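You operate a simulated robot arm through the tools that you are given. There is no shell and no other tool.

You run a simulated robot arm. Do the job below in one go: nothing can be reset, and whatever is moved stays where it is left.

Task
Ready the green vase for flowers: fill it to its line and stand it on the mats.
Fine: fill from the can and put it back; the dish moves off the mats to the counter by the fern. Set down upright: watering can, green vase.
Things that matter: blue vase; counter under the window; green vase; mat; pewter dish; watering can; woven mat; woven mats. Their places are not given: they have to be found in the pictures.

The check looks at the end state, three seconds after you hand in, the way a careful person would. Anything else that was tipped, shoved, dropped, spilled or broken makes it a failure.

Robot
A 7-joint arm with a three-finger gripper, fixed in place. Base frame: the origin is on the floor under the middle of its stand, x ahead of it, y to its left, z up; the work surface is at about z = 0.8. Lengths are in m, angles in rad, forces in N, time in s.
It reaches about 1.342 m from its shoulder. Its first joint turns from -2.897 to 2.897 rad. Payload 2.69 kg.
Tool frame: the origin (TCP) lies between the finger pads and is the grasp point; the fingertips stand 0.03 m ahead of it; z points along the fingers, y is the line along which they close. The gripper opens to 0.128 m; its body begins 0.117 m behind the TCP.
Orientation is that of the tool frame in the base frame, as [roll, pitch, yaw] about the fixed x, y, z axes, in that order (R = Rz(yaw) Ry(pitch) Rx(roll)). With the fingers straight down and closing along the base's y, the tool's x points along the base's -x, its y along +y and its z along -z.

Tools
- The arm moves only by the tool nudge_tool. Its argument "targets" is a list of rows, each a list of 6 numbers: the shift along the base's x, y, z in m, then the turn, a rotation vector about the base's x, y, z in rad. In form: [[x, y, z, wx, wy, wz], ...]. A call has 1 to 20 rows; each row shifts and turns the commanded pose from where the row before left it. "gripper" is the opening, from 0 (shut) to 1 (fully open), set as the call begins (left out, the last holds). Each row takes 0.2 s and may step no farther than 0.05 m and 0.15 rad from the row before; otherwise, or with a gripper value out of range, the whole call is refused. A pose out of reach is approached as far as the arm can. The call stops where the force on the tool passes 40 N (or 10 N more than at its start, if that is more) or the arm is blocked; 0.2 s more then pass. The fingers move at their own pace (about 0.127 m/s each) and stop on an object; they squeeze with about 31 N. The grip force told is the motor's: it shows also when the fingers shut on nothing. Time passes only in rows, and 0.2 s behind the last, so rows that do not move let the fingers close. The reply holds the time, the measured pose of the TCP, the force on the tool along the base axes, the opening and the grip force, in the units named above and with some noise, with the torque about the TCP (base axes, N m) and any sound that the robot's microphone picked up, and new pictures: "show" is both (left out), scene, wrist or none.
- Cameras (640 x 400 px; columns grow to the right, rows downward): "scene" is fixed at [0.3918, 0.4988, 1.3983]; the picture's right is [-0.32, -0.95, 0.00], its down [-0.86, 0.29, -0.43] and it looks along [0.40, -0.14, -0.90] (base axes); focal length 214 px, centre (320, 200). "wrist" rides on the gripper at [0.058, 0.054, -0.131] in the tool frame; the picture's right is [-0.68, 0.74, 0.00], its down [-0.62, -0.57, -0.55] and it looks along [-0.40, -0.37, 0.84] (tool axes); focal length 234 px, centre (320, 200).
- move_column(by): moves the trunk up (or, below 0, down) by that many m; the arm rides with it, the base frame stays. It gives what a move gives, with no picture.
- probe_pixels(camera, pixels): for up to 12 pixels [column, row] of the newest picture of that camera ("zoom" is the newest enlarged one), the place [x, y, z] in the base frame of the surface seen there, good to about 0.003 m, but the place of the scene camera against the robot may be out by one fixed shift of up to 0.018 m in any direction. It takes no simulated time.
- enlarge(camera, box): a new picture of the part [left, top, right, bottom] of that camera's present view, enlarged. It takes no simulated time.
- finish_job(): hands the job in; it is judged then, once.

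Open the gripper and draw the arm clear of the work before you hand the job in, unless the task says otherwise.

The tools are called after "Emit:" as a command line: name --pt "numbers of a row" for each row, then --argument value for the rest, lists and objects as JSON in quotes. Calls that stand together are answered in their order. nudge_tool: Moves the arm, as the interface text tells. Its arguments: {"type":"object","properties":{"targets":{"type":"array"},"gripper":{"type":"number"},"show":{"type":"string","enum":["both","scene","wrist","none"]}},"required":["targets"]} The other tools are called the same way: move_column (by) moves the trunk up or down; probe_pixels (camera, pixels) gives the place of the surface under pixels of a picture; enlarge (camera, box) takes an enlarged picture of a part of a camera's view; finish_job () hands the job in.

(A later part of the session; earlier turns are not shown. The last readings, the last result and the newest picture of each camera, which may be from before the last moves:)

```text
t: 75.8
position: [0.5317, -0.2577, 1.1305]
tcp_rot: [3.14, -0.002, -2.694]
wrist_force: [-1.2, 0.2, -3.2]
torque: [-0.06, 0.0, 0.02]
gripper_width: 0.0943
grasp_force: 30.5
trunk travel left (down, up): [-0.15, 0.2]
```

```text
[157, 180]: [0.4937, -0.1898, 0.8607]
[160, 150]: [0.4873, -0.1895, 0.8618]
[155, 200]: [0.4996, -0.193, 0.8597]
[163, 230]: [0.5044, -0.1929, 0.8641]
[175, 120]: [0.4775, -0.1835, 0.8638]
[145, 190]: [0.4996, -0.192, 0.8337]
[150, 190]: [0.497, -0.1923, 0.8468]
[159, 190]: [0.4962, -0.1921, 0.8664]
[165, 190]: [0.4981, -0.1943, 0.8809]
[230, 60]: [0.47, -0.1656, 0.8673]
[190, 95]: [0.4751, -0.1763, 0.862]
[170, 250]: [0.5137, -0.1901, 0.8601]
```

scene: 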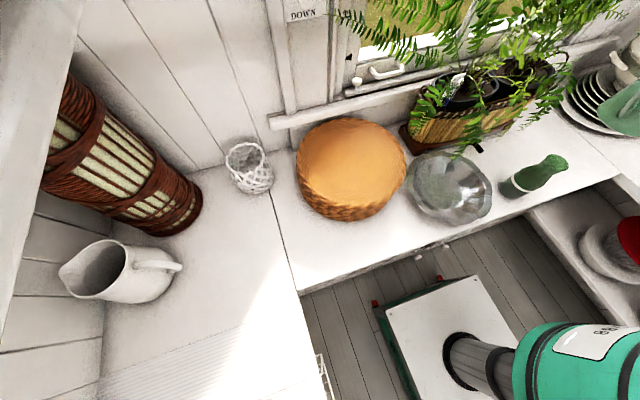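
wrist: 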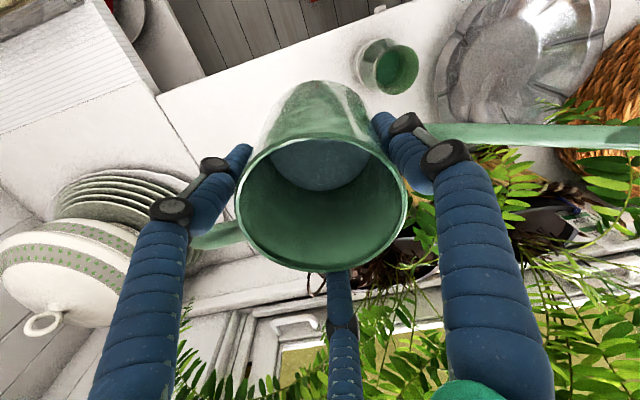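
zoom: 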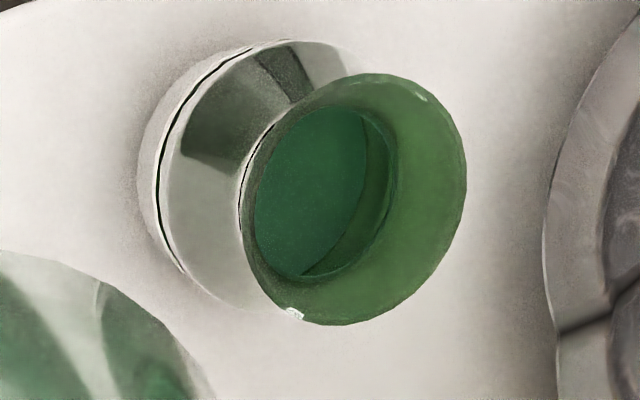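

Water is now at z≈0.8517; the line band spans about 0.853–0.861 (centre ≈0.857), so ~5 mm more is needed. I'll return to 34.5° and recheck the tip before a final small tilt.

Emit:
nudge_tool --pt "-0.004 -0.0149 -0.0161 -0.1018 0.0018 0" --pt "-0.005 -0.016 -0.017 -0.1018 0.0018 0" --pt "-0.004 -0.017 -0.017 -0.1018 0.0018 0" --pt "-0.004 -0.014 -0.017 -0.1018 0.0018 0" --pt "-0.004 -0.009 -0.017 -0.1018 0.0018 0" --pt "-0.001 -0.0005 -0.0195 -0.093 0.0018 0" --pt "0 0 0 0 0 0" --pt "0 0 0 0 0 0" --show "scene"

Emit:
enlarge --camera "scene" --box '[530, 130, 590, 180]'

```text
t: 77.6
position: [0.508, -0.3282, 1.0266]
tcp_rot: [-2.592, -0.257, -2.768]
wrist_force: [-0.8, -0.7, -3.3]
torque: [0.04, 0.01, -0.01]
gripper_width: 0.0937
grasp_force: 31.0
trunk travel left (down, up): [-0.15, 0.2]
```

scene: 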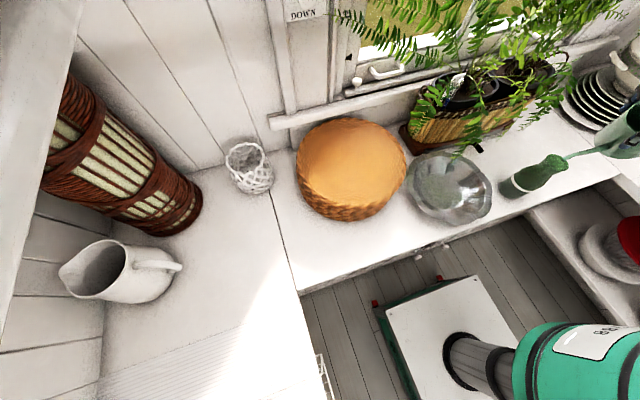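

```text
8.00 times, centred on (560, 155) of scene
```

zoom: 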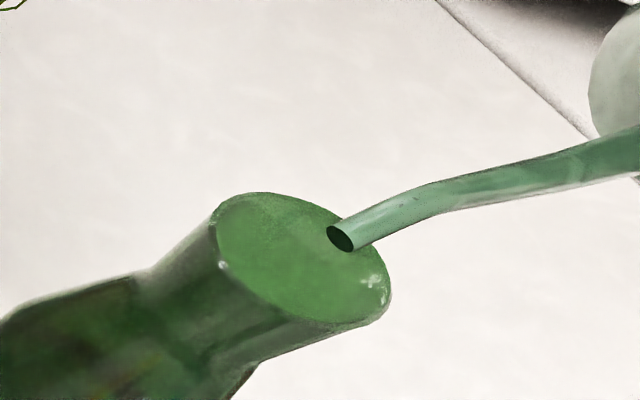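

Tip is well inside the mouth outline at zoom (340,238). I'll tilt 1.25° more (0.75° beyond the last pour) and let it drain.

Emit:
nudge_tool --pt "0 0.0007 0.0018 -0.0109 -0.0002 0" --pt "0 0.0007 0.0018 -0.0109 -0.0002 0" --pt "0 0 0 0 0 0" --pt "0 0 0 0 0 0" --pt "0 0 0 0 0 0" --pt "0 0 0 0 0 0" --pt "0 0 0 0 0 0" --pt "0 0 0 0 0 0" --pt "0 0 0 0 0 0" --pt "0 0 0 0 0 0" --pt "0 0 0 0 0 0" --pt "0 0 0 0 0 0" --show "scene"

Emit:
enlarge --camera "scene" --box '[530, 130, 590, 180]'

```text
t: 80.2
position: [0.5096, -0.3266, 1.029]
tcp_rot: [-2.57, -0.265, -2.774]
wrist_force: [-0.3, -0.3, -3.2]
torque: [0.09, 0.02, -0.01]
gripper_width: 0.0938
grasp_force: 30.7
trunk travel left (down, up): [-0.15, 0.2]
```

scene: 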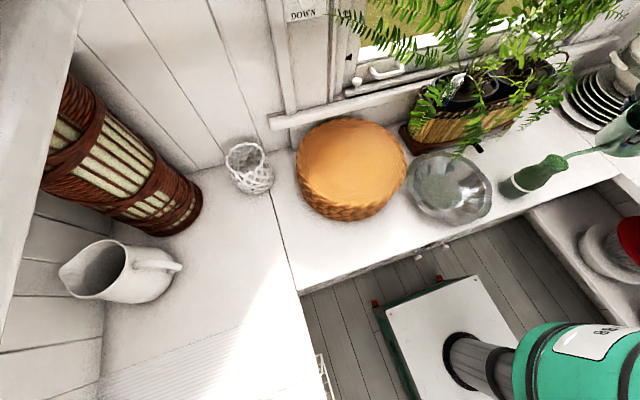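

```text
8.00 times, centred on (560, 155) of scene
```

zoom: 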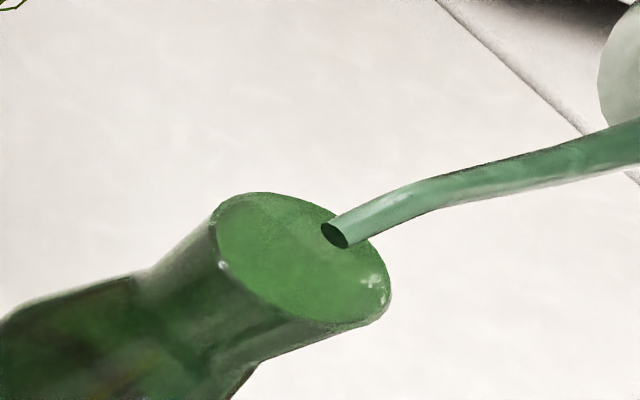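

Flow ended. I'll bring the can upright to the viewing point again and probe the level.

Emit:
nudge_tool --pt "0.001 0.0 0.018 0.104 -0.0018 0" --pt "0.004 0.009 0.017 0.104 -0.0018 0" --pt "0.004 0.014 0.017 0.104 -0.0018 0" --pt "0.004 0.017 0.016 0.104 -0.0018 0" --pt "0.005 0.016 0.016 0.104 -0.0018 0" --pt "0.004 0.014 0.016 0.1038 -0.0018 0" --pt "0 0 0 0 0 0" --pt "0 0 0 0 0 0" --show "wrist"

Emit:
enlarge --camera "wrist" --box '[350, 30, 430, 110]'

Emit:
probe_pixels --camera "zoom" --pixels '[[280, 200], [300, 180], [310, 210], [330, 160], [340, 190], [300, 240], [320, 140], [330, 220], [290, 220], [350, 150], [300, 200], [320, 180]]'

```text
t: 82.0
position: [0.5347, -0.26, 1.1277]
tcp_rot: [3.14, -0.001, -2.694]
wrist_force: [-0.2, 0.4, -3.3]
torque: [0.0, -0.02, 0.01]
gripper_width: 0.0935
grasp_force: 30.5
trunk travel left (down, up): [-0.15, 0.2]
```

wrist: 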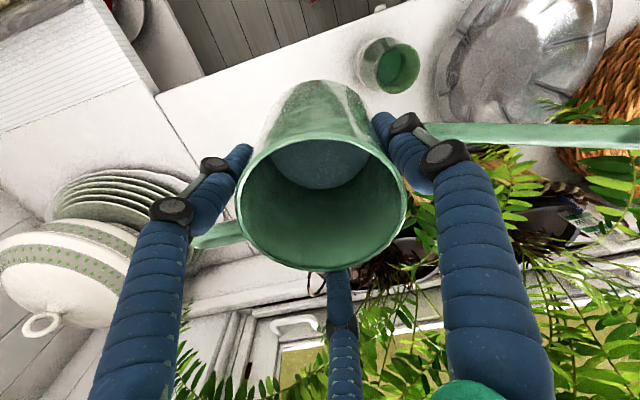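

```text
5.00 times, centred on (390, 70) of wrist
```

zoom: 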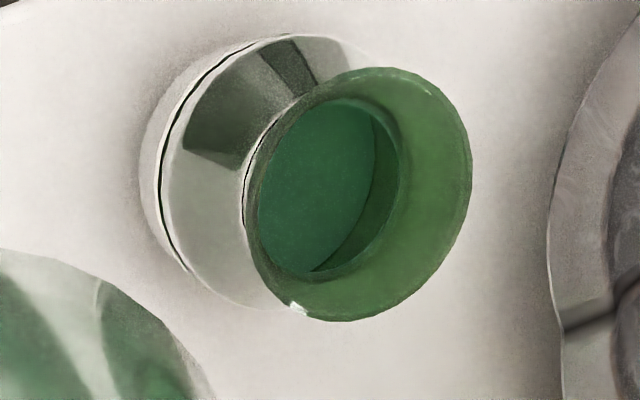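

```text
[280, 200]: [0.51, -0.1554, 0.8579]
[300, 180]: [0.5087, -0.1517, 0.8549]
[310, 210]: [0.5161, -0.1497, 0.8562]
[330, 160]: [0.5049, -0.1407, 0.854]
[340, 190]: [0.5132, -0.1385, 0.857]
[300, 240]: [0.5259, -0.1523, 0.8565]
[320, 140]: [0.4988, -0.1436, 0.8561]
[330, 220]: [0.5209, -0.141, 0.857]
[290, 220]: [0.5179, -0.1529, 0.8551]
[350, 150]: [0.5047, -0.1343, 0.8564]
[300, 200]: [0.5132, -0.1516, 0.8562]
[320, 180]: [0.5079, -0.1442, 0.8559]
```

The vase water is at z≈0.856, right on the line band (centre ≈0.857). Now I'll carry the can back over its original spot.

Emit:
nudge_tool --pt "0.0 -0.043 0 0 0 -0.02" --pt "0.002 -0.043 -0.015 0 0 -0.02" --pt "0.002 -0.043 -0.02 0 0 -0.02" --pt "0.002 -0.042 -0.02 0 0 -0.015" --pt "0 0 -0.03 0 0 0" --pt "0 0 -0.03 0 0 0" --pt "0 0 -0.03 0 0 0" --pt "0 0 -0.03 0 0 0" --pt "0 0 -0.03 0 0 0" --pt "0 0 0 0 0 0" --pt "0 0 0 0 0 0"

Emit:
enlarge --camera "scene" --box '[490, 90, 640, 210]'

```text
t: 84.4
position: [0.5368, -0.4312, 0.9258]
tcp_rot: [3.14, 0.0, -2.771]
wrist_force: [-0.2, 0.1, -4.7]
torque: [-0.02, 0.0, -0.01]
gripper_width: 0.0934
grasp_force: 31.3
trunk travel left (down, up): [-0.15, 0.2]
```

scene: 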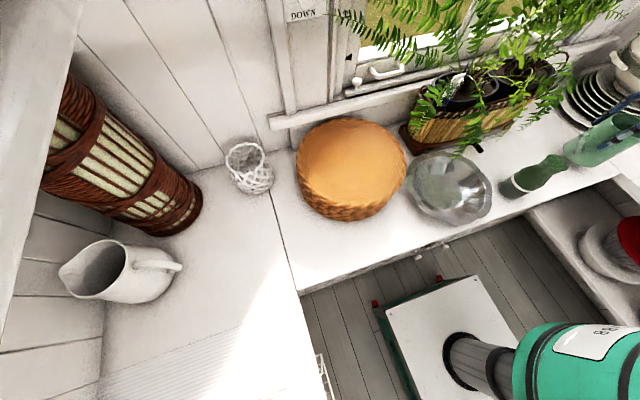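
wrist: 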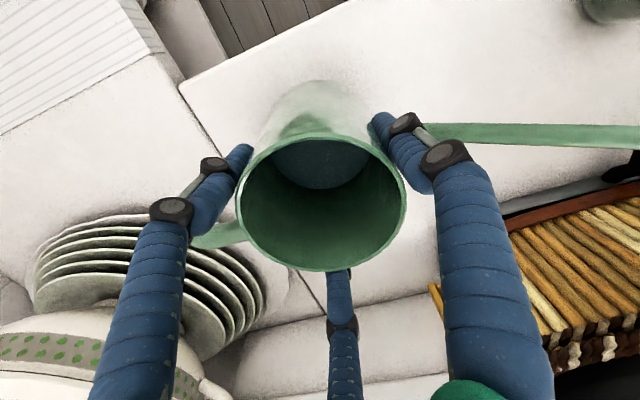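

```text
3.33 times, centred on (565, 150) of scene
```

zoom: 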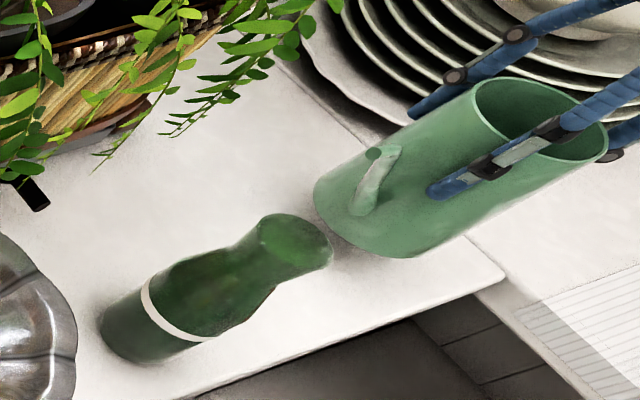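

Over the original spot at z≈0.925; I'll lower the last 3 cm in small steps watching for contact.

Emit:
nudge_tool --pt "0 0 -0.01 0 0 0" --pt "0 0 -0.008 0 0 0" --pt "0 0 -0.005 0 0 0" --pt "0 0 -0.003 0 0 0" --pt "0 0 0 0 0 0" --show "none"

```text
t: 85.6
position: [0.5376, -0.429, 0.8994]
tcp_rot: [3.14, 0.0, -2.769]
wrist_force: [-0.1, -1.3, -3.3]
torque: [0.01, 0.06, -0.03]
gripper_width: 0.0935
grasp_force: 31.0
trunk travel left (down, up): [-0.15, 0.2]
```

Still carrying weight; a few more millimetres in 1.5–2 mm steps.

Emit:
nudge_tool --pt "0 0 -0.002 0 0 0" --pt "0 0 -0.0015 0 0 0" --pt "0 0 0 0 0 0" --show "none"

```text
t: 86.4
position: [0.5367, -0.4293, 0.8976]
tcp_rot: [3.142, -0.001, -2.771]
wrist_force: [-6.3, -1.9, 16.9]
torque: [0.06, -0.36, -0.01]
gripper_width: 0.0938
grasp_force: 30.8
trunk travel left (down, up): [-0.15, 0.2]
```

Contact made (17 N upward). I'll ease up 1 mm, then open the gripper.

Emit:
nudge_tool --pt "0 0 0.001 0 0 0" --pt "0 0 0 0 0 0" --show "none"

```text
t: 87.0
position: [0.538, -0.4304, 0.8973]
tcp_rot: [-3.142, 0.001, -2.768]
wrist_force: [-1.2, -5.2, 11.5]
torque: [-0.29, -0.42, -0.19]
gripper_width: 0.0938
grasp_force: 31.1
trunk travel left (down, up): [-0.15, 0.2]
```

The can rests on the counter. I'll open the gripper fully in place.

Emit:
nudge_tool --pt "0 0 0 0 0 0" --pt "0 0 0 0 0 0" --pt "0 0 0 0 0 0" --pt "0 0 0 0 0 0" --gripper 1.0

Emit:
enlarge --camera "scene" --box '[490, 90, 640, 210]'

Emit:
enlarge --camera "wrist" --box '[180, 60, 500, 260]'

```text
t: 88.0
position: [0.5377, -0.4285, 0.8967]
tcp_rot: [3.139, 0.0, -2.771]
wrist_force: [-0.6, 1.0, 0.6]
torque: [0.01, 0.0, -0.02]
gripper_width: 0.1279
grasp_force: 0.1
trunk travel left (down, up): [-0.15, 0.2]
```

scene: 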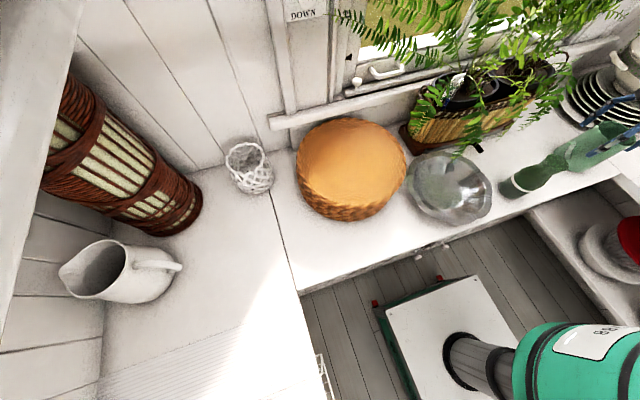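
wrist: 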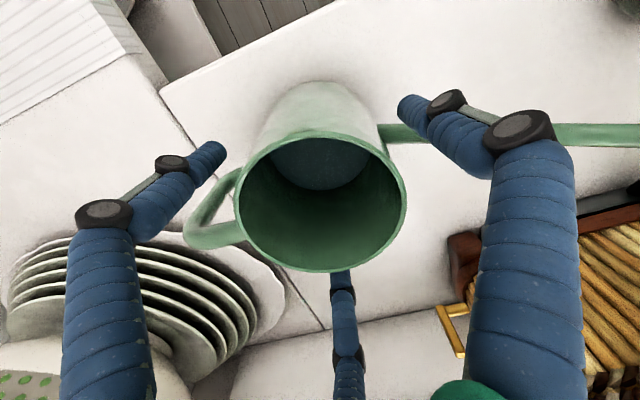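

```text
3.33 times, centred on (565, 150) of scene
```

zoom: 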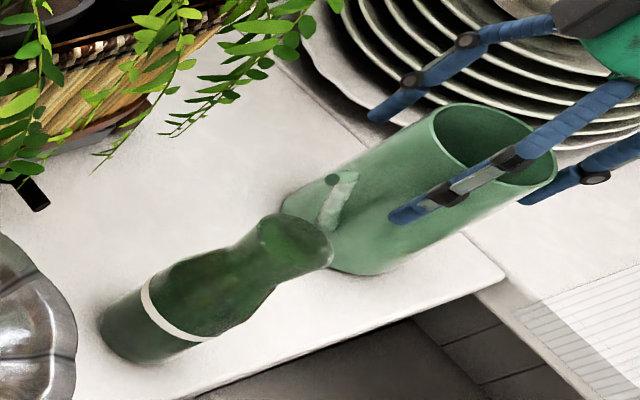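

```text
2.00 times, centred on (340, 160) of wrist
```

zoom: 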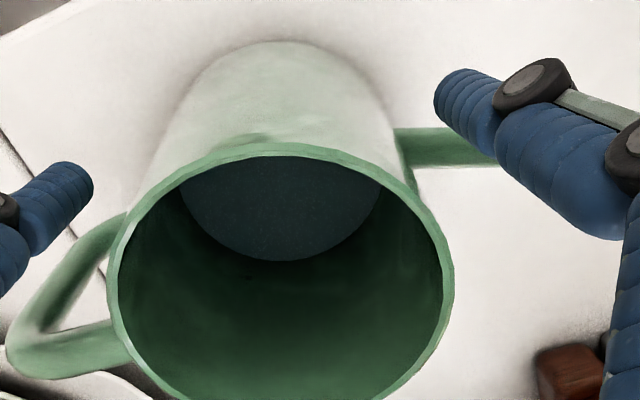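

The can is released and upright on its spot. I'll rise straight up, and meanwhile probe the top of the mats in the scene picture.

Emit:
nudge_tool --pt "0 0 0.03 0 0 0" --pt "0 0 0.045 0 0 0" --pt "0 0 0.045 0 0 0" --pt "0 0 0.045 0 0 0" --pt "0 0 0.03 0 0 0"

Emit:
probe_pixels --camera "scene" --pixels '[[350, 160], [330, 150], [370, 170], [350, 180], [350, 140], [320, 165], [385, 160], [350, 195], [305, 165], [400, 160], [350, 122], [340, 205]]'

Emit:
enlarge --camera "scene" --box '[280, 100, 440, 230]'

```text
t: 89.2
position: [0.5391, -0.4319, 1.0907]
tcp_rot: [3.139, 0.0, -2.77]
wrist_force: [1.1, 0.3, -0.4]
torque: [0.01, -0.02, -0.02]
gripper_width: 0.1282
grasp_force: 0.1
trunk travel left (down, up): [-0.15, 0.2]
```

scene: 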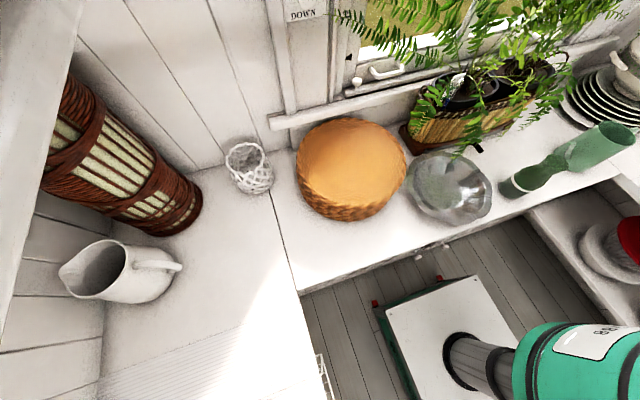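
wrist: 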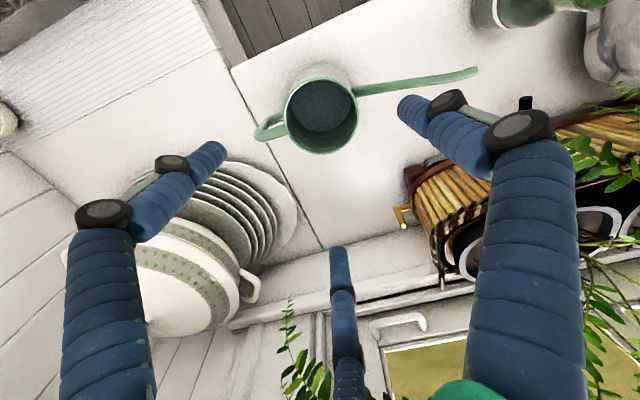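

```text
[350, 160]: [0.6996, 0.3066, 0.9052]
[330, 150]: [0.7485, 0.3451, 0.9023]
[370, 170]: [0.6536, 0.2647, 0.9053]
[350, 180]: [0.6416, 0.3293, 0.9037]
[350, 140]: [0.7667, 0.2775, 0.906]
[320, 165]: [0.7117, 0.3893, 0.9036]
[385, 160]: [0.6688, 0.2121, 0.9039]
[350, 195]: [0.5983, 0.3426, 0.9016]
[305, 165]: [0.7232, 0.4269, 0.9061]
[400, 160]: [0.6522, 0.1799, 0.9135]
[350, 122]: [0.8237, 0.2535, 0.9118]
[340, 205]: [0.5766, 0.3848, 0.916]
```

```text
3.08 times, centred on (360, 165) of scene
```

zoom: 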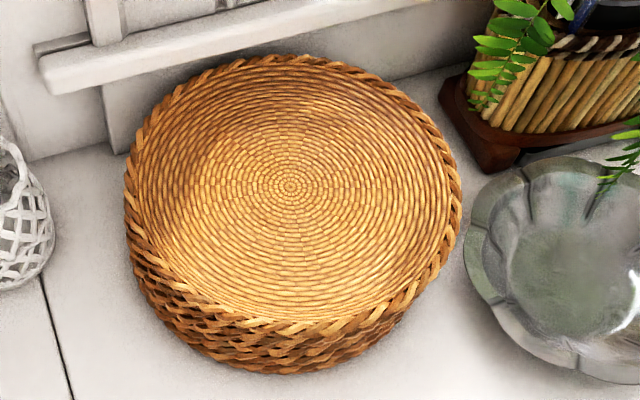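

The mats are a flat round stack, top at ≈0.8975 in robot terms, centre ≈(0.705,0.307). Now I'll move above the vase with the gripper set to ~0.10 m.

Emit:
nudge_tool --pt "-0.0057 0.0453 0 0 0 0" --pt "-0.0057 0.0453 0 0 0 0" --pt "-0.0057 0.0453 0 0 0 0" --pt "-0.0057 0.0453 0 0 0 0" --pt "-0.0057 0.0453 0 0 0 0" --pt "-0.0057 0.0453 0 0 0 0" --pt "0 0 0 0 0 0" --gripper 0.8

Emit:
enlarge --camera "wrist" --box '[240, 100, 400, 220]'

```text
t: 90.8
position: [0.5062, -0.1574, 1.0879]
tcp_rot: [-3.141, 0.0, -2.772]
wrist_force: [-0.4, 0.3, 0.2]
torque: [-0.04, 0.01, 0.02]
gripper_width: 0.1024
grasp_force: 0.0
trunk travel left (down, up): [-0.15, 0.2]
```

scene: 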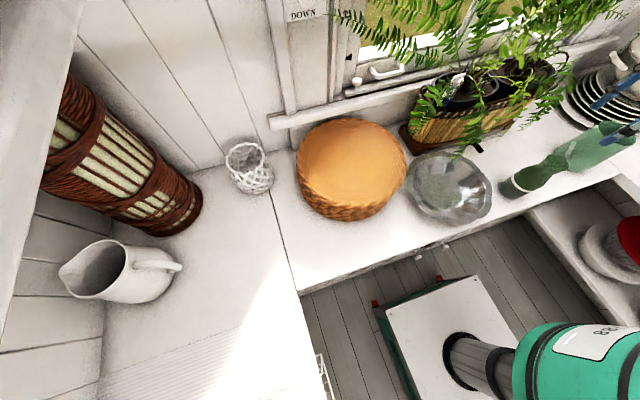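
wrist: 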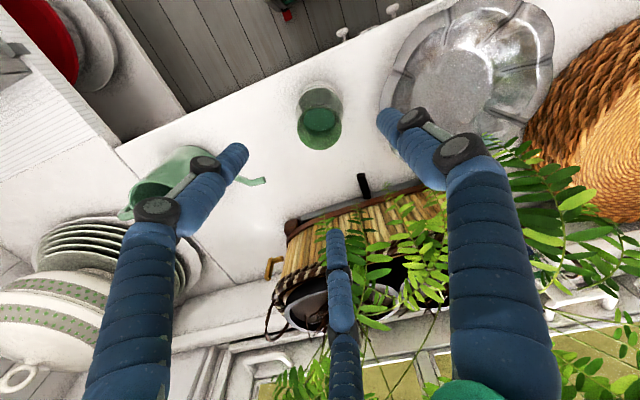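

```text
3.33 times, centred on (320, 160) of wrist
```

zoom: 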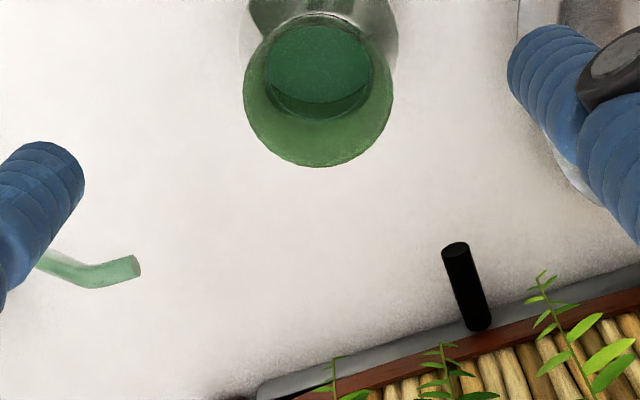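

I'll probe the mouth rim for the exact axis and the water level once more from this steep view.

Emit:
enlarge --camera "wrist" --box '[290, 75, 354, 155]'

Emit:
probe_pixels --camera "wrist" --pixels '[[299, 125], [341, 125], [320, 149], [303, 137], [337, 138], [320, 105], [320, 115], [312, 118], [328, 118], [320, 122], [300, 110], [341, 112]]'

```text
5.00 times, centred on (322, 115) of wrist
```

zoom: 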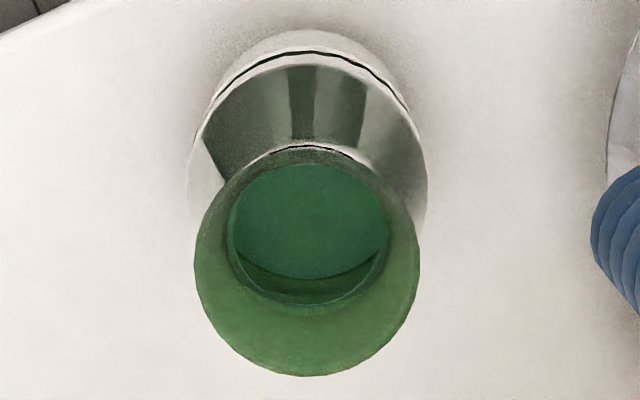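

```text
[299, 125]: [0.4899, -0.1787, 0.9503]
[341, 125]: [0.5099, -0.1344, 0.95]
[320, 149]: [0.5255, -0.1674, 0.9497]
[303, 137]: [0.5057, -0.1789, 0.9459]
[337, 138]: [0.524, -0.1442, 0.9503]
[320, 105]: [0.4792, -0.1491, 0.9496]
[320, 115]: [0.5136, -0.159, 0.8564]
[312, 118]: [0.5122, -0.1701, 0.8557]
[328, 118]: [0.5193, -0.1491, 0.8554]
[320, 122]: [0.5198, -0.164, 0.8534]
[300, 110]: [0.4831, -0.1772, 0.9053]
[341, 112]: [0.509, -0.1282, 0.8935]
```

Axis ≈(0.5024,-0.158) and water ≈0.856. I'll also probe the white band edges visible at the zoom's top for a second estimate of the line height.

Emit:
probe_pixels --camera "zoom" --pixels '[[310, 30], [310, 36], [310, 40], [310, 44], [310, 47], [310, 50], [310, 54], [310, 60], [260, 55], [360, 60], [240, 66], [380, 72]]'

```text
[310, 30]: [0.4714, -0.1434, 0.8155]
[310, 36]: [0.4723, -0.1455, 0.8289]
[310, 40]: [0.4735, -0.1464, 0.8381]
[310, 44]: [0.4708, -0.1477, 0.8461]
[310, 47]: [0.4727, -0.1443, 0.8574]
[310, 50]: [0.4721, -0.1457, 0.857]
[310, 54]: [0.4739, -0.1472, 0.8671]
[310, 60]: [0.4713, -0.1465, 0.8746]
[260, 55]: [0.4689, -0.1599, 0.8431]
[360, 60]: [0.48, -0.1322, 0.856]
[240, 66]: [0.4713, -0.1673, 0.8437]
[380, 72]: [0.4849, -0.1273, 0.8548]
```

The water level matches the line. I'll descend around the vase to z≈0.868 with the fingers at 0.10 m.

Emit:
nudge_tool --pt "-0.003 0 -0.04 0 0 0" --pt "0 0 -0.045 0 0 0" --pt "0 0 -0.045 0 0 0" --pt "0 0 -0.045 0 0 0" --pt "0 0 -0.045 0 0 0" --pt "0 0 0 0 0 0"

Emit:
enlarge --camera "wrist" --box '[200, 80, 440, 260]'

Emit:
enlarge --camera "scene" --box '[480, 120, 600, 210]'

```text
t: 92.2
position: [0.5016, -0.1561, 0.8709]
tcp_rot: [3.139, -0.002, -2.77]
wrist_force: [0.1, 0.7, -0.2]
torque: [0.0, 0.07, 0.0]
gripper_width: 0.1021
grasp_force: 0.1
trunk travel left (down, up): [-0.15, 0.2]
```

scene: 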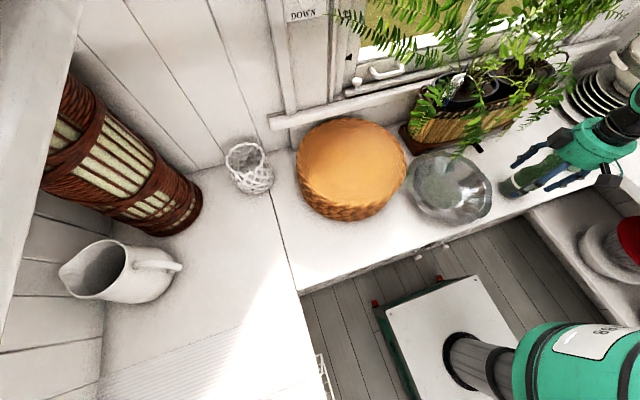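
wrist: 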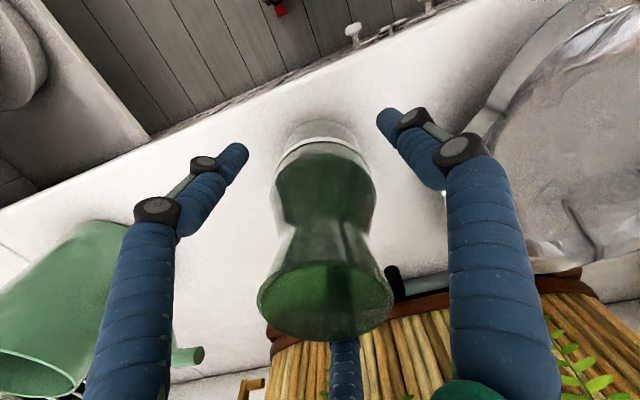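

```text
2.22 times, centred on (320, 170) of wrist
```

zoom: 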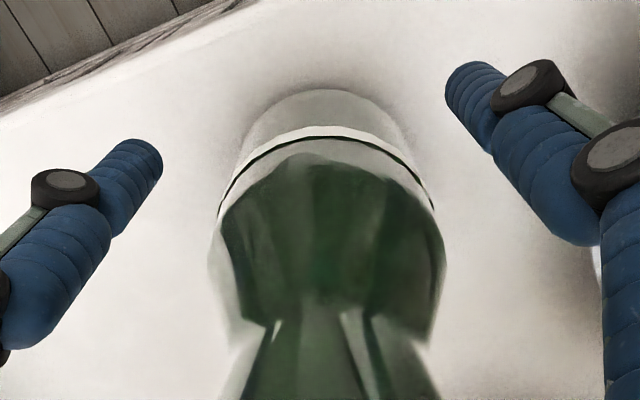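

```text
4.44 times, centred on (540, 165) of scene
```

zoom: 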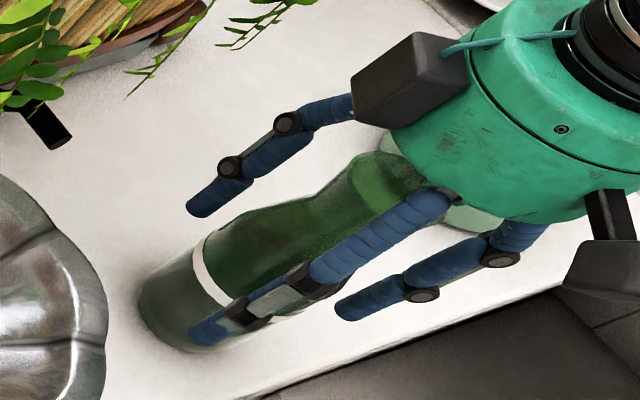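

Fingers surround the vase body evenly. I'll close first to ~0.07 m, then squeeze.

Emit:
nudge_tool --pt "0 0 0 0 0 0" --pt "0 0 0 0 0 0" --gripper 0.55 --show "wrist"

Emit:
enlarge --camera "wrist" --box '[200, 80, 440, 260]'

```text
t: 92.8
position: [0.5019, -0.1566, 0.8722]
tcp_rot: [3.141, -0.002, -2.77]
wrist_force: [0.1, 0.8, 1.2]
torque: [-0.02, -0.02, -0.01]
gripper_width: 0.0705
grasp_force: 0.1
trunk travel left (down, up): [-0.15, 0.2]
```

wrist: 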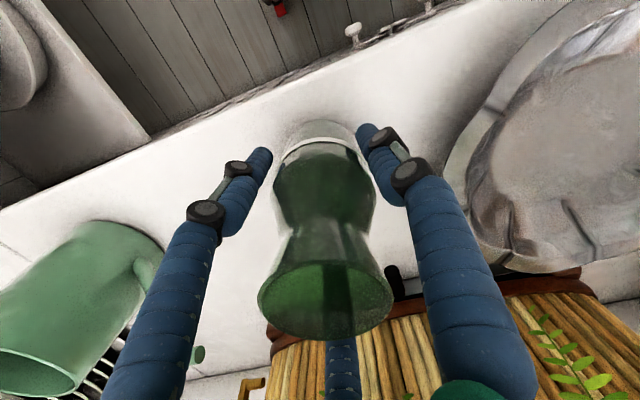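

```text
2.22 times, centred on (320, 170) of wrist
```

zoom: 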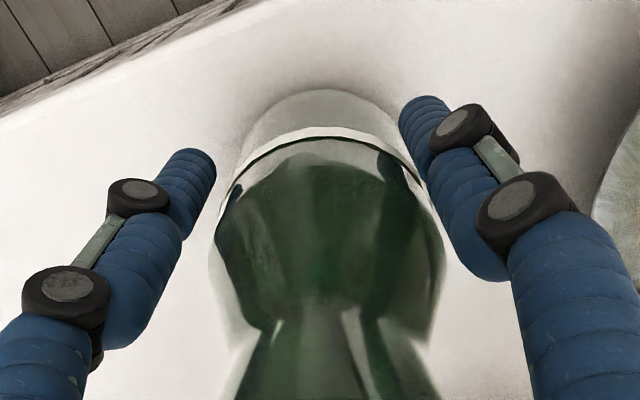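

Close on both sides; now I'll squeeze fully and check.

Emit:
nudge_tool --pt "0 0 0 0 0 0" --pt "0 0 0 0 0 0" --pt "0 0 0 0 0 0" --gripper 0.0

Emit:
enlarge --camera "wrist" --box '[200, 80, 440, 260]'

```text
t: 93.6
position: [0.4993, -0.1581, 0.873]
tcp_rot: [-3.141, 0.001, -2.768]
wrist_force: [1.5, -0.4, 5.8]
torque: [-0.15, 0.07, 0.07]
gripper_width: 0.0555
grasp_force: 30.6
trunk travel left (down, up): [-0.15, 0.2]
```

scene: 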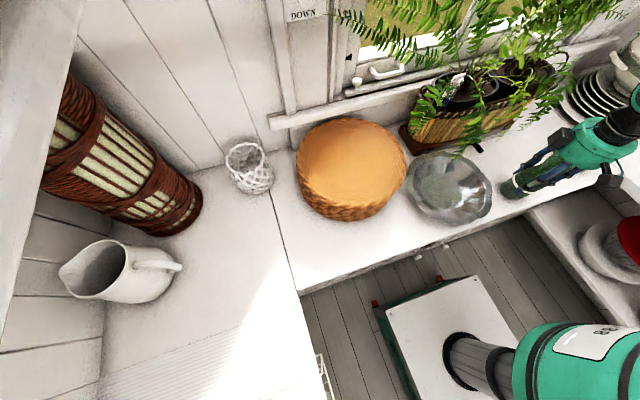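
wrist: 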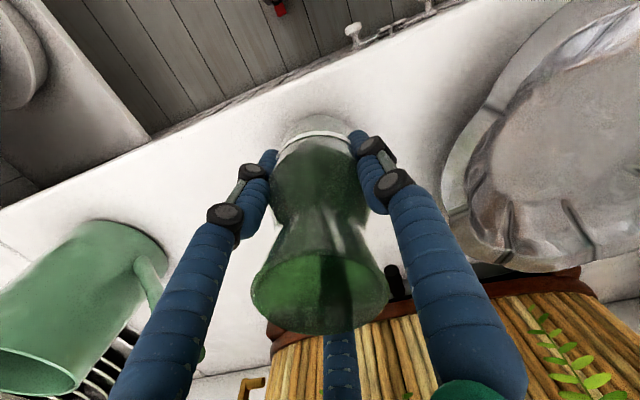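

```text
2.22 times, centred on (320, 170) of wrist
```

zoom: 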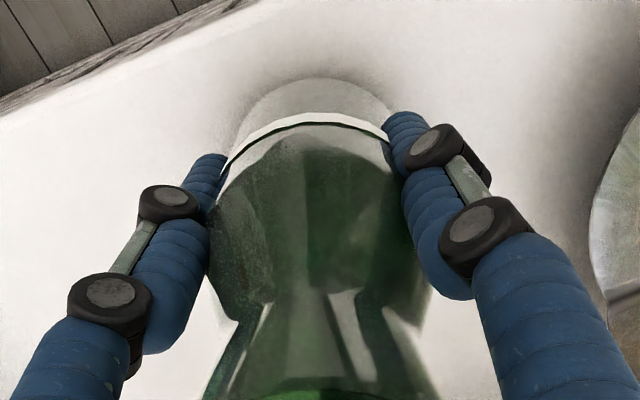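

Vase gripped at 0.0555 m with 31 N. I'll lift slowly 4 cm and check the load and tilt.

Emit:
nudge_tool --pt "0 0 0.005 0 0 0" --pt "0 0 0.01 0 0 0" --pt "0 0 0.012 0 0 0" --pt "0 0 0.013 0 0 0" --pt "0 0 0 0 0 0" --pt "0 0 0 0 0 0"

Emit:
enlarge --camera "scene" --box '[480, 120, 600, 210]'

```text
t: 95.0
position: [0.5007, -0.1562, 0.9135]
tcp_rot: [3.14, 0.0, -2.771]
wrist_force: [-0.8, -0.6, -2.8]
torque: [0.01, 0.0, 0.04]
gripper_width: 0.0554
grasp_force: 31.2
trunk travel left (down, up): [-0.15, 0.2]
```

scene: 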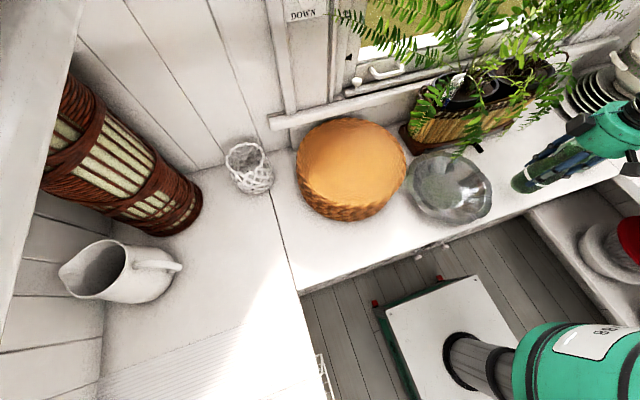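
wrist: 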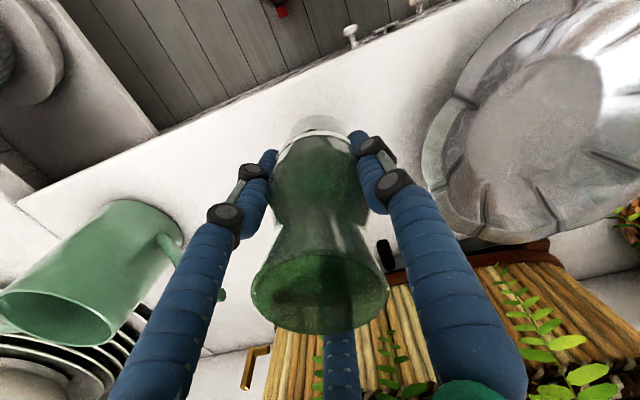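

```text
4.44 times, centred on (540, 165) of scene
```

zoom: 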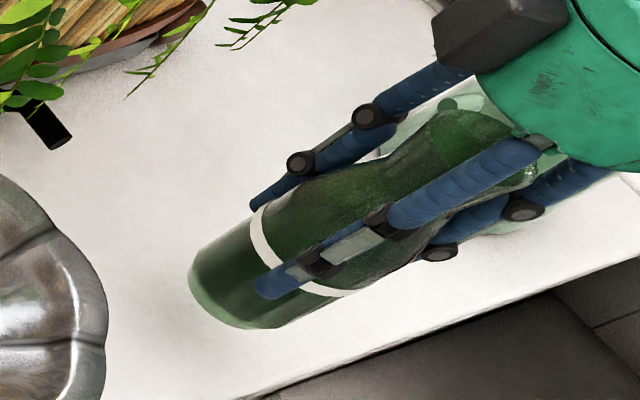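

The vase is held (2.8 N). I'll raise it, draw back to x≈0.46 clear of the fern, and carry it in +y past the dish.

Emit:
nudge_tool --pt "-0.006 0 0.02 0 0 0" --pt "-0.008 0 0.025 0 0 0" --pt "-0.01 0 0.025 0 0 0" --pt "-0.01 0.01 0.025 0 0 0" --pt "-0.008 0.02 0.022 0 0 0" --pt "0 0.03 0 0 0 0" --pt "0 0.035 0 0 0 0" --pt "0 0.035 0 0 0 0" --pt "0 0.035 0 0 0 0" --pt "0 0.035 0 0 0 0" --pt "0 0.035 0 0 0 0" --pt "0 0.035 0 0 0 0" --pt "0 0.035 0 0 0 0" --pt "0 0.035 0 0 0 0" --pt "0 0.035 0 0 0 0" --pt "0 0.035 0 0 0 0" --pt "0 0.035 0 0 0 0" --pt "0 0.025 0 0 0 0" --pt "0 0.012 0 0 0 0" --pt "0 0 0 0 0 0"

```text
t: 99.2
position: [0.4586, 0.3263, 1.0251]
tcp_rot: [3.14, 0.0, -2.768]
wrist_force: [-0.2, -0.1, -3.2]
torque: [-0.02, 0.07, 0.01]
gripper_width: 0.0553
grasp_force: 31.2
trunk travel left (down, up): [-0.15, 0.2]
```

scene: 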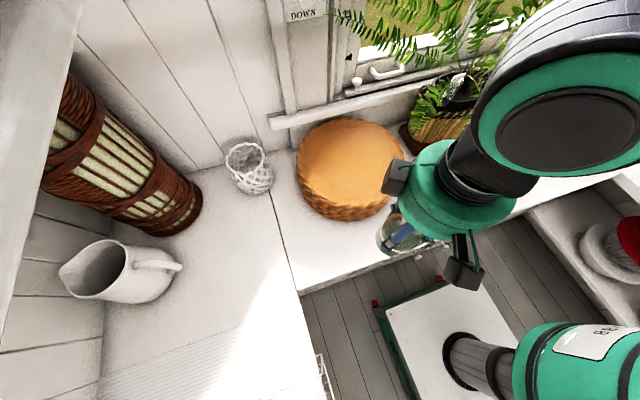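
wrist: 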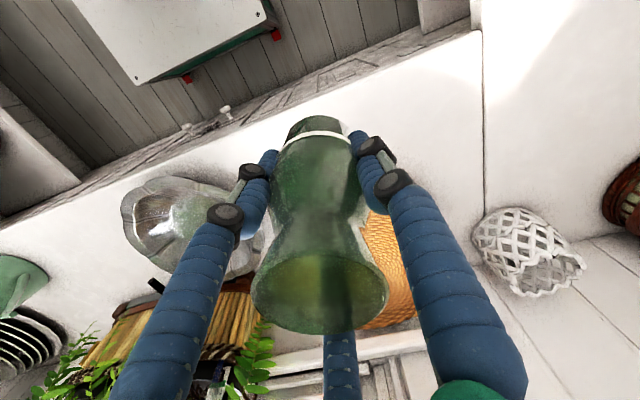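

Now over the front-left of the mats; I'll move in +x to about (0.665,0.33) at this height (vase bottom ≈0.955, mats top ≈0.90).

Emit:
nudge_tool --pt "0.015 0 0 0 0 0" --pt "0.03 0 0 0 0 0" --pt "0.03 0.001 0 0 0 0" --pt "0.03 0.001 0 0 0 0" --pt "0.03 0.001 0 0 0 0" --pt "0.03 0.001 0 0 0 0" --pt "0.025 0 0 0 0 0" --pt "0.014 0 0 0 0 0" --pt "0 0 0 0 0 0" --pt "0 0 0 0 0 0"

Emit:
enlarge --camera "scene" --box '[270, 80, 450, 230]'

```text
t: 101.4
position: [0.6624, 0.3287, 1.0268]
tcp_rot: [3.141, 0.0, -2.77]
wrist_force: [-0.3, -0.1, -3.8]
torque: [0.0, -0.04, 0.02]
gripper_width: 0.0553
grasp_force: 31.3
trunk travel left (down, up): [-0.15, 0.2]
```

scene: 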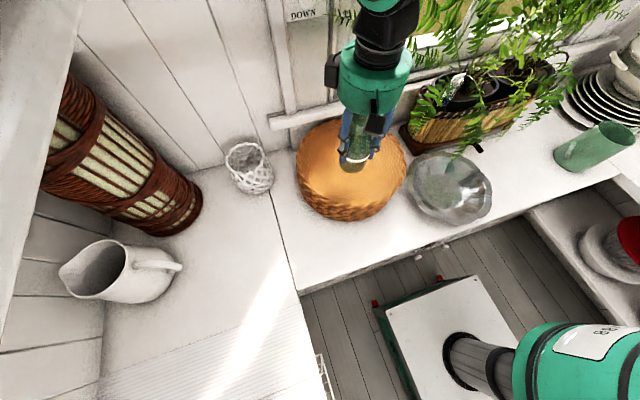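
wrist: 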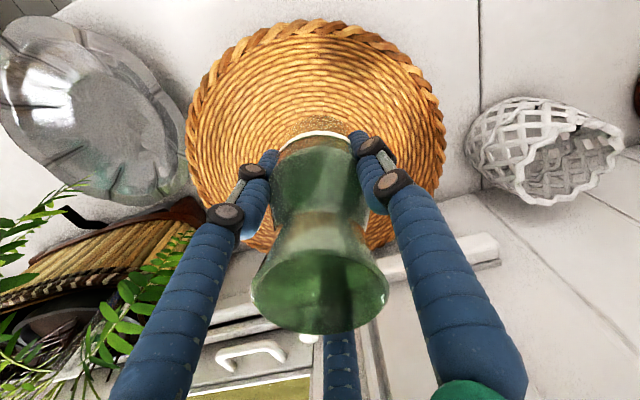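

```text
2.67 times, centred on (360, 155) of scene
```

zoom: 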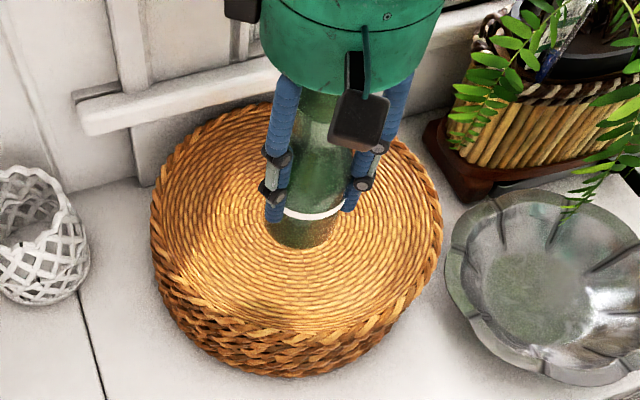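

The vase is above the middle of the mats. I'll lower 4.5 cm, then feel for contact in small steps.

Emit:
nudge_tool --pt "0 0 -0.012 0 0 0" --pt "0 0 -0.015 0 0 0" --pt "0 0 -0.012 0 0 0" --pt "0 0 -0.006 0 0 0" --pt "0 0 0 0 0 0"

Emit:
enlarge --camera "scene" --box '[290, 100, 410, 210]'

```text
t: 102.6
position: [0.6623, 0.3274, 0.9824]
tcp_rot: [3.14, 0.0, -2.77]
wrist_force: [-0.1, 0.7, -4.0]
torque: [0.01, 0.01, 0.01]
gripper_width: 0.0551
grasp_force: 31.3
trunk travel left (down, up): [-0.15, 0.2]
```

scene: 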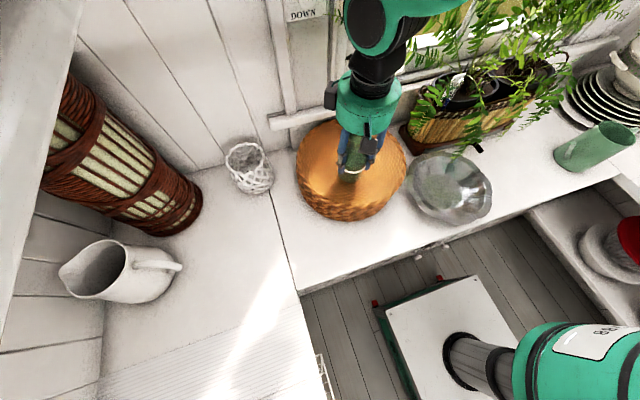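
wrist: 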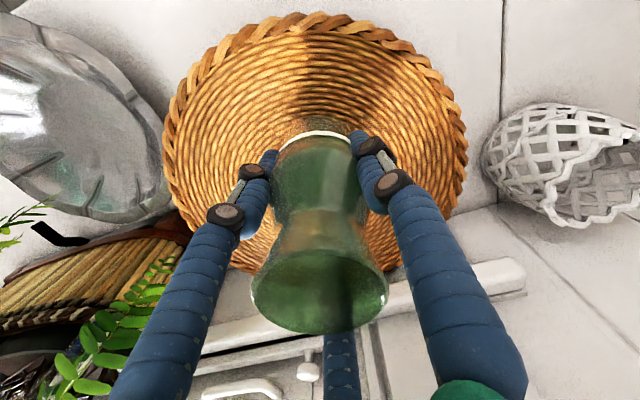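

```text
3.64 times, centred on (350, 155) of scene
```

zoom: 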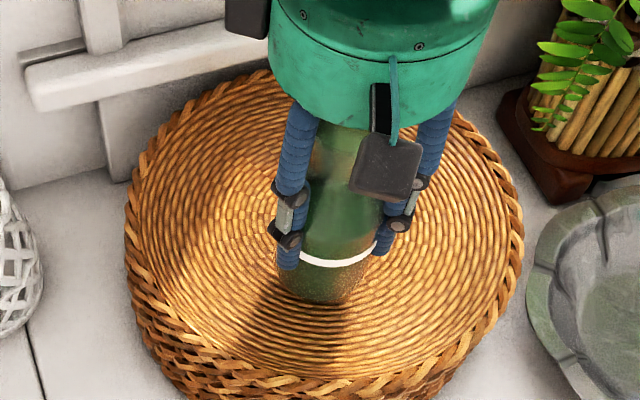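

Vase is about 1 cm above the mats. Lowering in fine steps.

Emit:
nudge_tool --pt "0 0 -0.005 0 0 0" --pt "0 0 -0.003 0 0 0" --pt "0 0 -0.002 0 0 0" --pt "0 0 0 0 0 0" --show "none"

```text
t: 103.6
position: [0.663, 0.3285, 0.9725]
tcp_rot: [3.141, -0.002, -2.77]
wrist_force: [-0.2, -0.2, -4.2]
torque: [0.02, 0.02, -0.03]
gripper_width: 0.055
grasp_force: 30.5
trunk travel left (down, up): [-0.15, 0.2]
```

No contact yet; continuing with 1.5 mm steps.

Emit:
nudge_tool --pt "0 0 -0.0015 0 0 0" --pt "0 0 -0.0015 0 0 0" --pt "0 0 0 0 0 0" --show "none"

```text
t: 104.4
position: [0.6622, 0.3281, 0.9719]
tcp_rot: [3.141, -0.001, -2.771]
wrist_force: [-1.7, -2.3, 6.2]
torque: [-0.37, 0.11, -0.02]
gripper_width: 0.0548
grasp_force: 30.8
trunk travel left (down, up): [-0.15, 0.2]
```

Contact (Fz now +6 N). I'll ease up 1 mm and open the fingers partway.

Emit:
nudge_tool --pt "0 0 0.0008 0 0 0" --pt "0 0 0 0 0 0" --show "none"

Emit:
nudge_tool --pt "0 0 0 0 0 0" --pt "0 0 0 0 0 0" --pt "0 0 0 0 0 0" --gripper 0.62

Emit:
enlarge --camera "scene" --box '[290, 100, 410, 210]'

```text
t: 105.0
position: [0.6631, 0.3286, 0.9694]
tcp_rot: [3.14, -0.001, -2.77]
wrist_force: [0.4, 0.8, -1.0]
torque: [-0.08, -0.11, 0.06]
gripper_width: 0.055
grasp_force: 31.2
trunk travel left (down, up): [-0.15, 0.2]
```

```text
t: 105.8
position: [0.6617, 0.3281, 0.9705]
tcp_rot: [3.14, 0.001, -2.77]
wrist_force: [-0.4, -0.2, 0.6]
torque: [-0.04, 0.02, -0.02]
gripper_width: 0.0796
grasp_force: 0.0
trunk travel left (down, up): [-0.15, 0.2]
```

scene: 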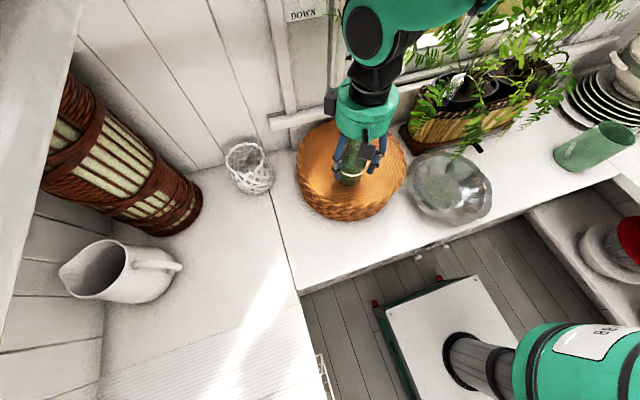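
wrist: 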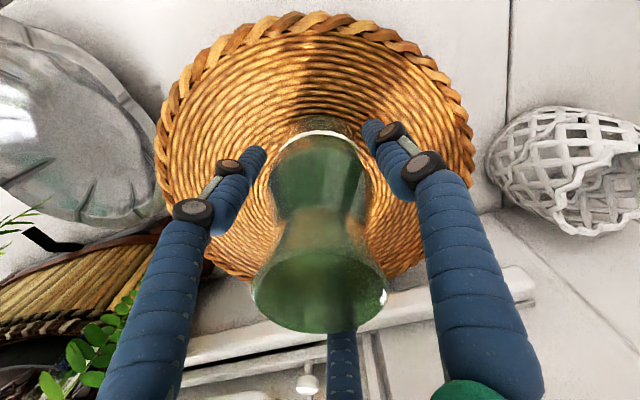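

```text
3.64 times, centred on (350, 155) of scene
```

zoom: 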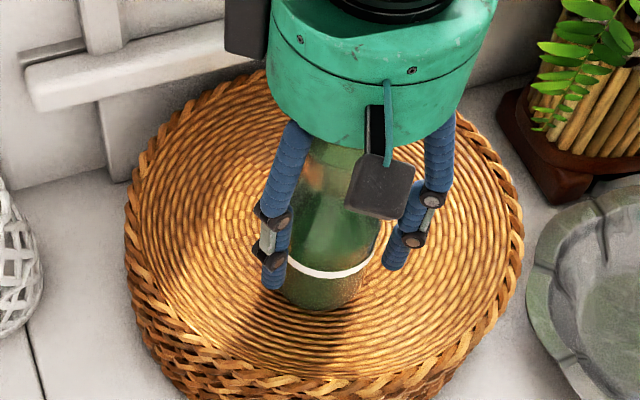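

The vase stands upright and free on the mats. I'll open a bit more and rise straight up clear of it.

Emit:
nudge_tool --pt "0 0 0 0 0 0" --pt "0 0 0.02 0 0 0" --pt "0 0 0.04 0 0 0" --pt "0 0 0.045 0 0 0" --pt "0 0 0.045 0 0 0" --pt "0 0 0.04 0 0 0" --pt "0 0 0 0 0 0" --gripper 0.85

Emit:
enlarge --camera "wrist" --box '[230, 60, 410, 190]'

```text
t: 107.4
position: [0.6625, 0.3306, 1.1592]
tcp_rot: [3.139, 0.002, -2.77]
wrist_force: [-0.6, -0.4, 0.3]
torque: [0.0, -0.05, 0.01]
gripper_width: 0.1088
grasp_force: 0.0
trunk travel left (down, up): [-0.15, 0.2]
```

scene: 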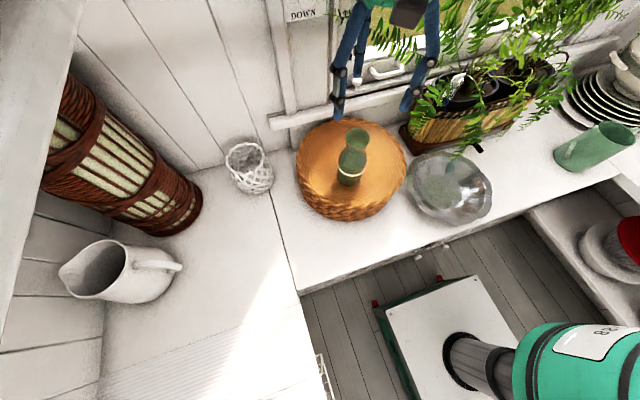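
wrist: 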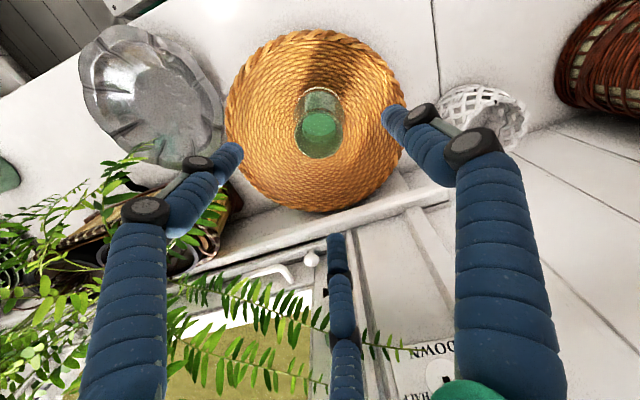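

```text
3.08 times, centred on (320, 125) of wrist
```

zoom: 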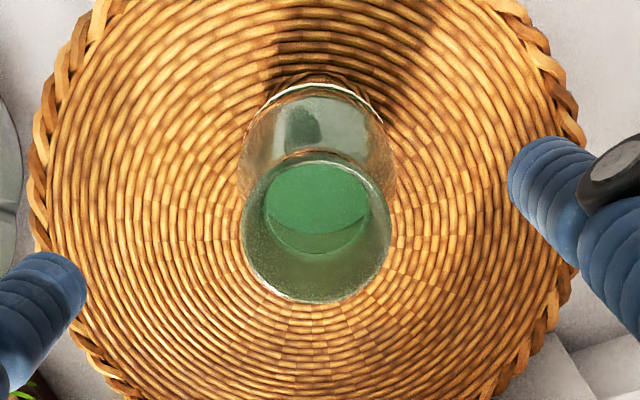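

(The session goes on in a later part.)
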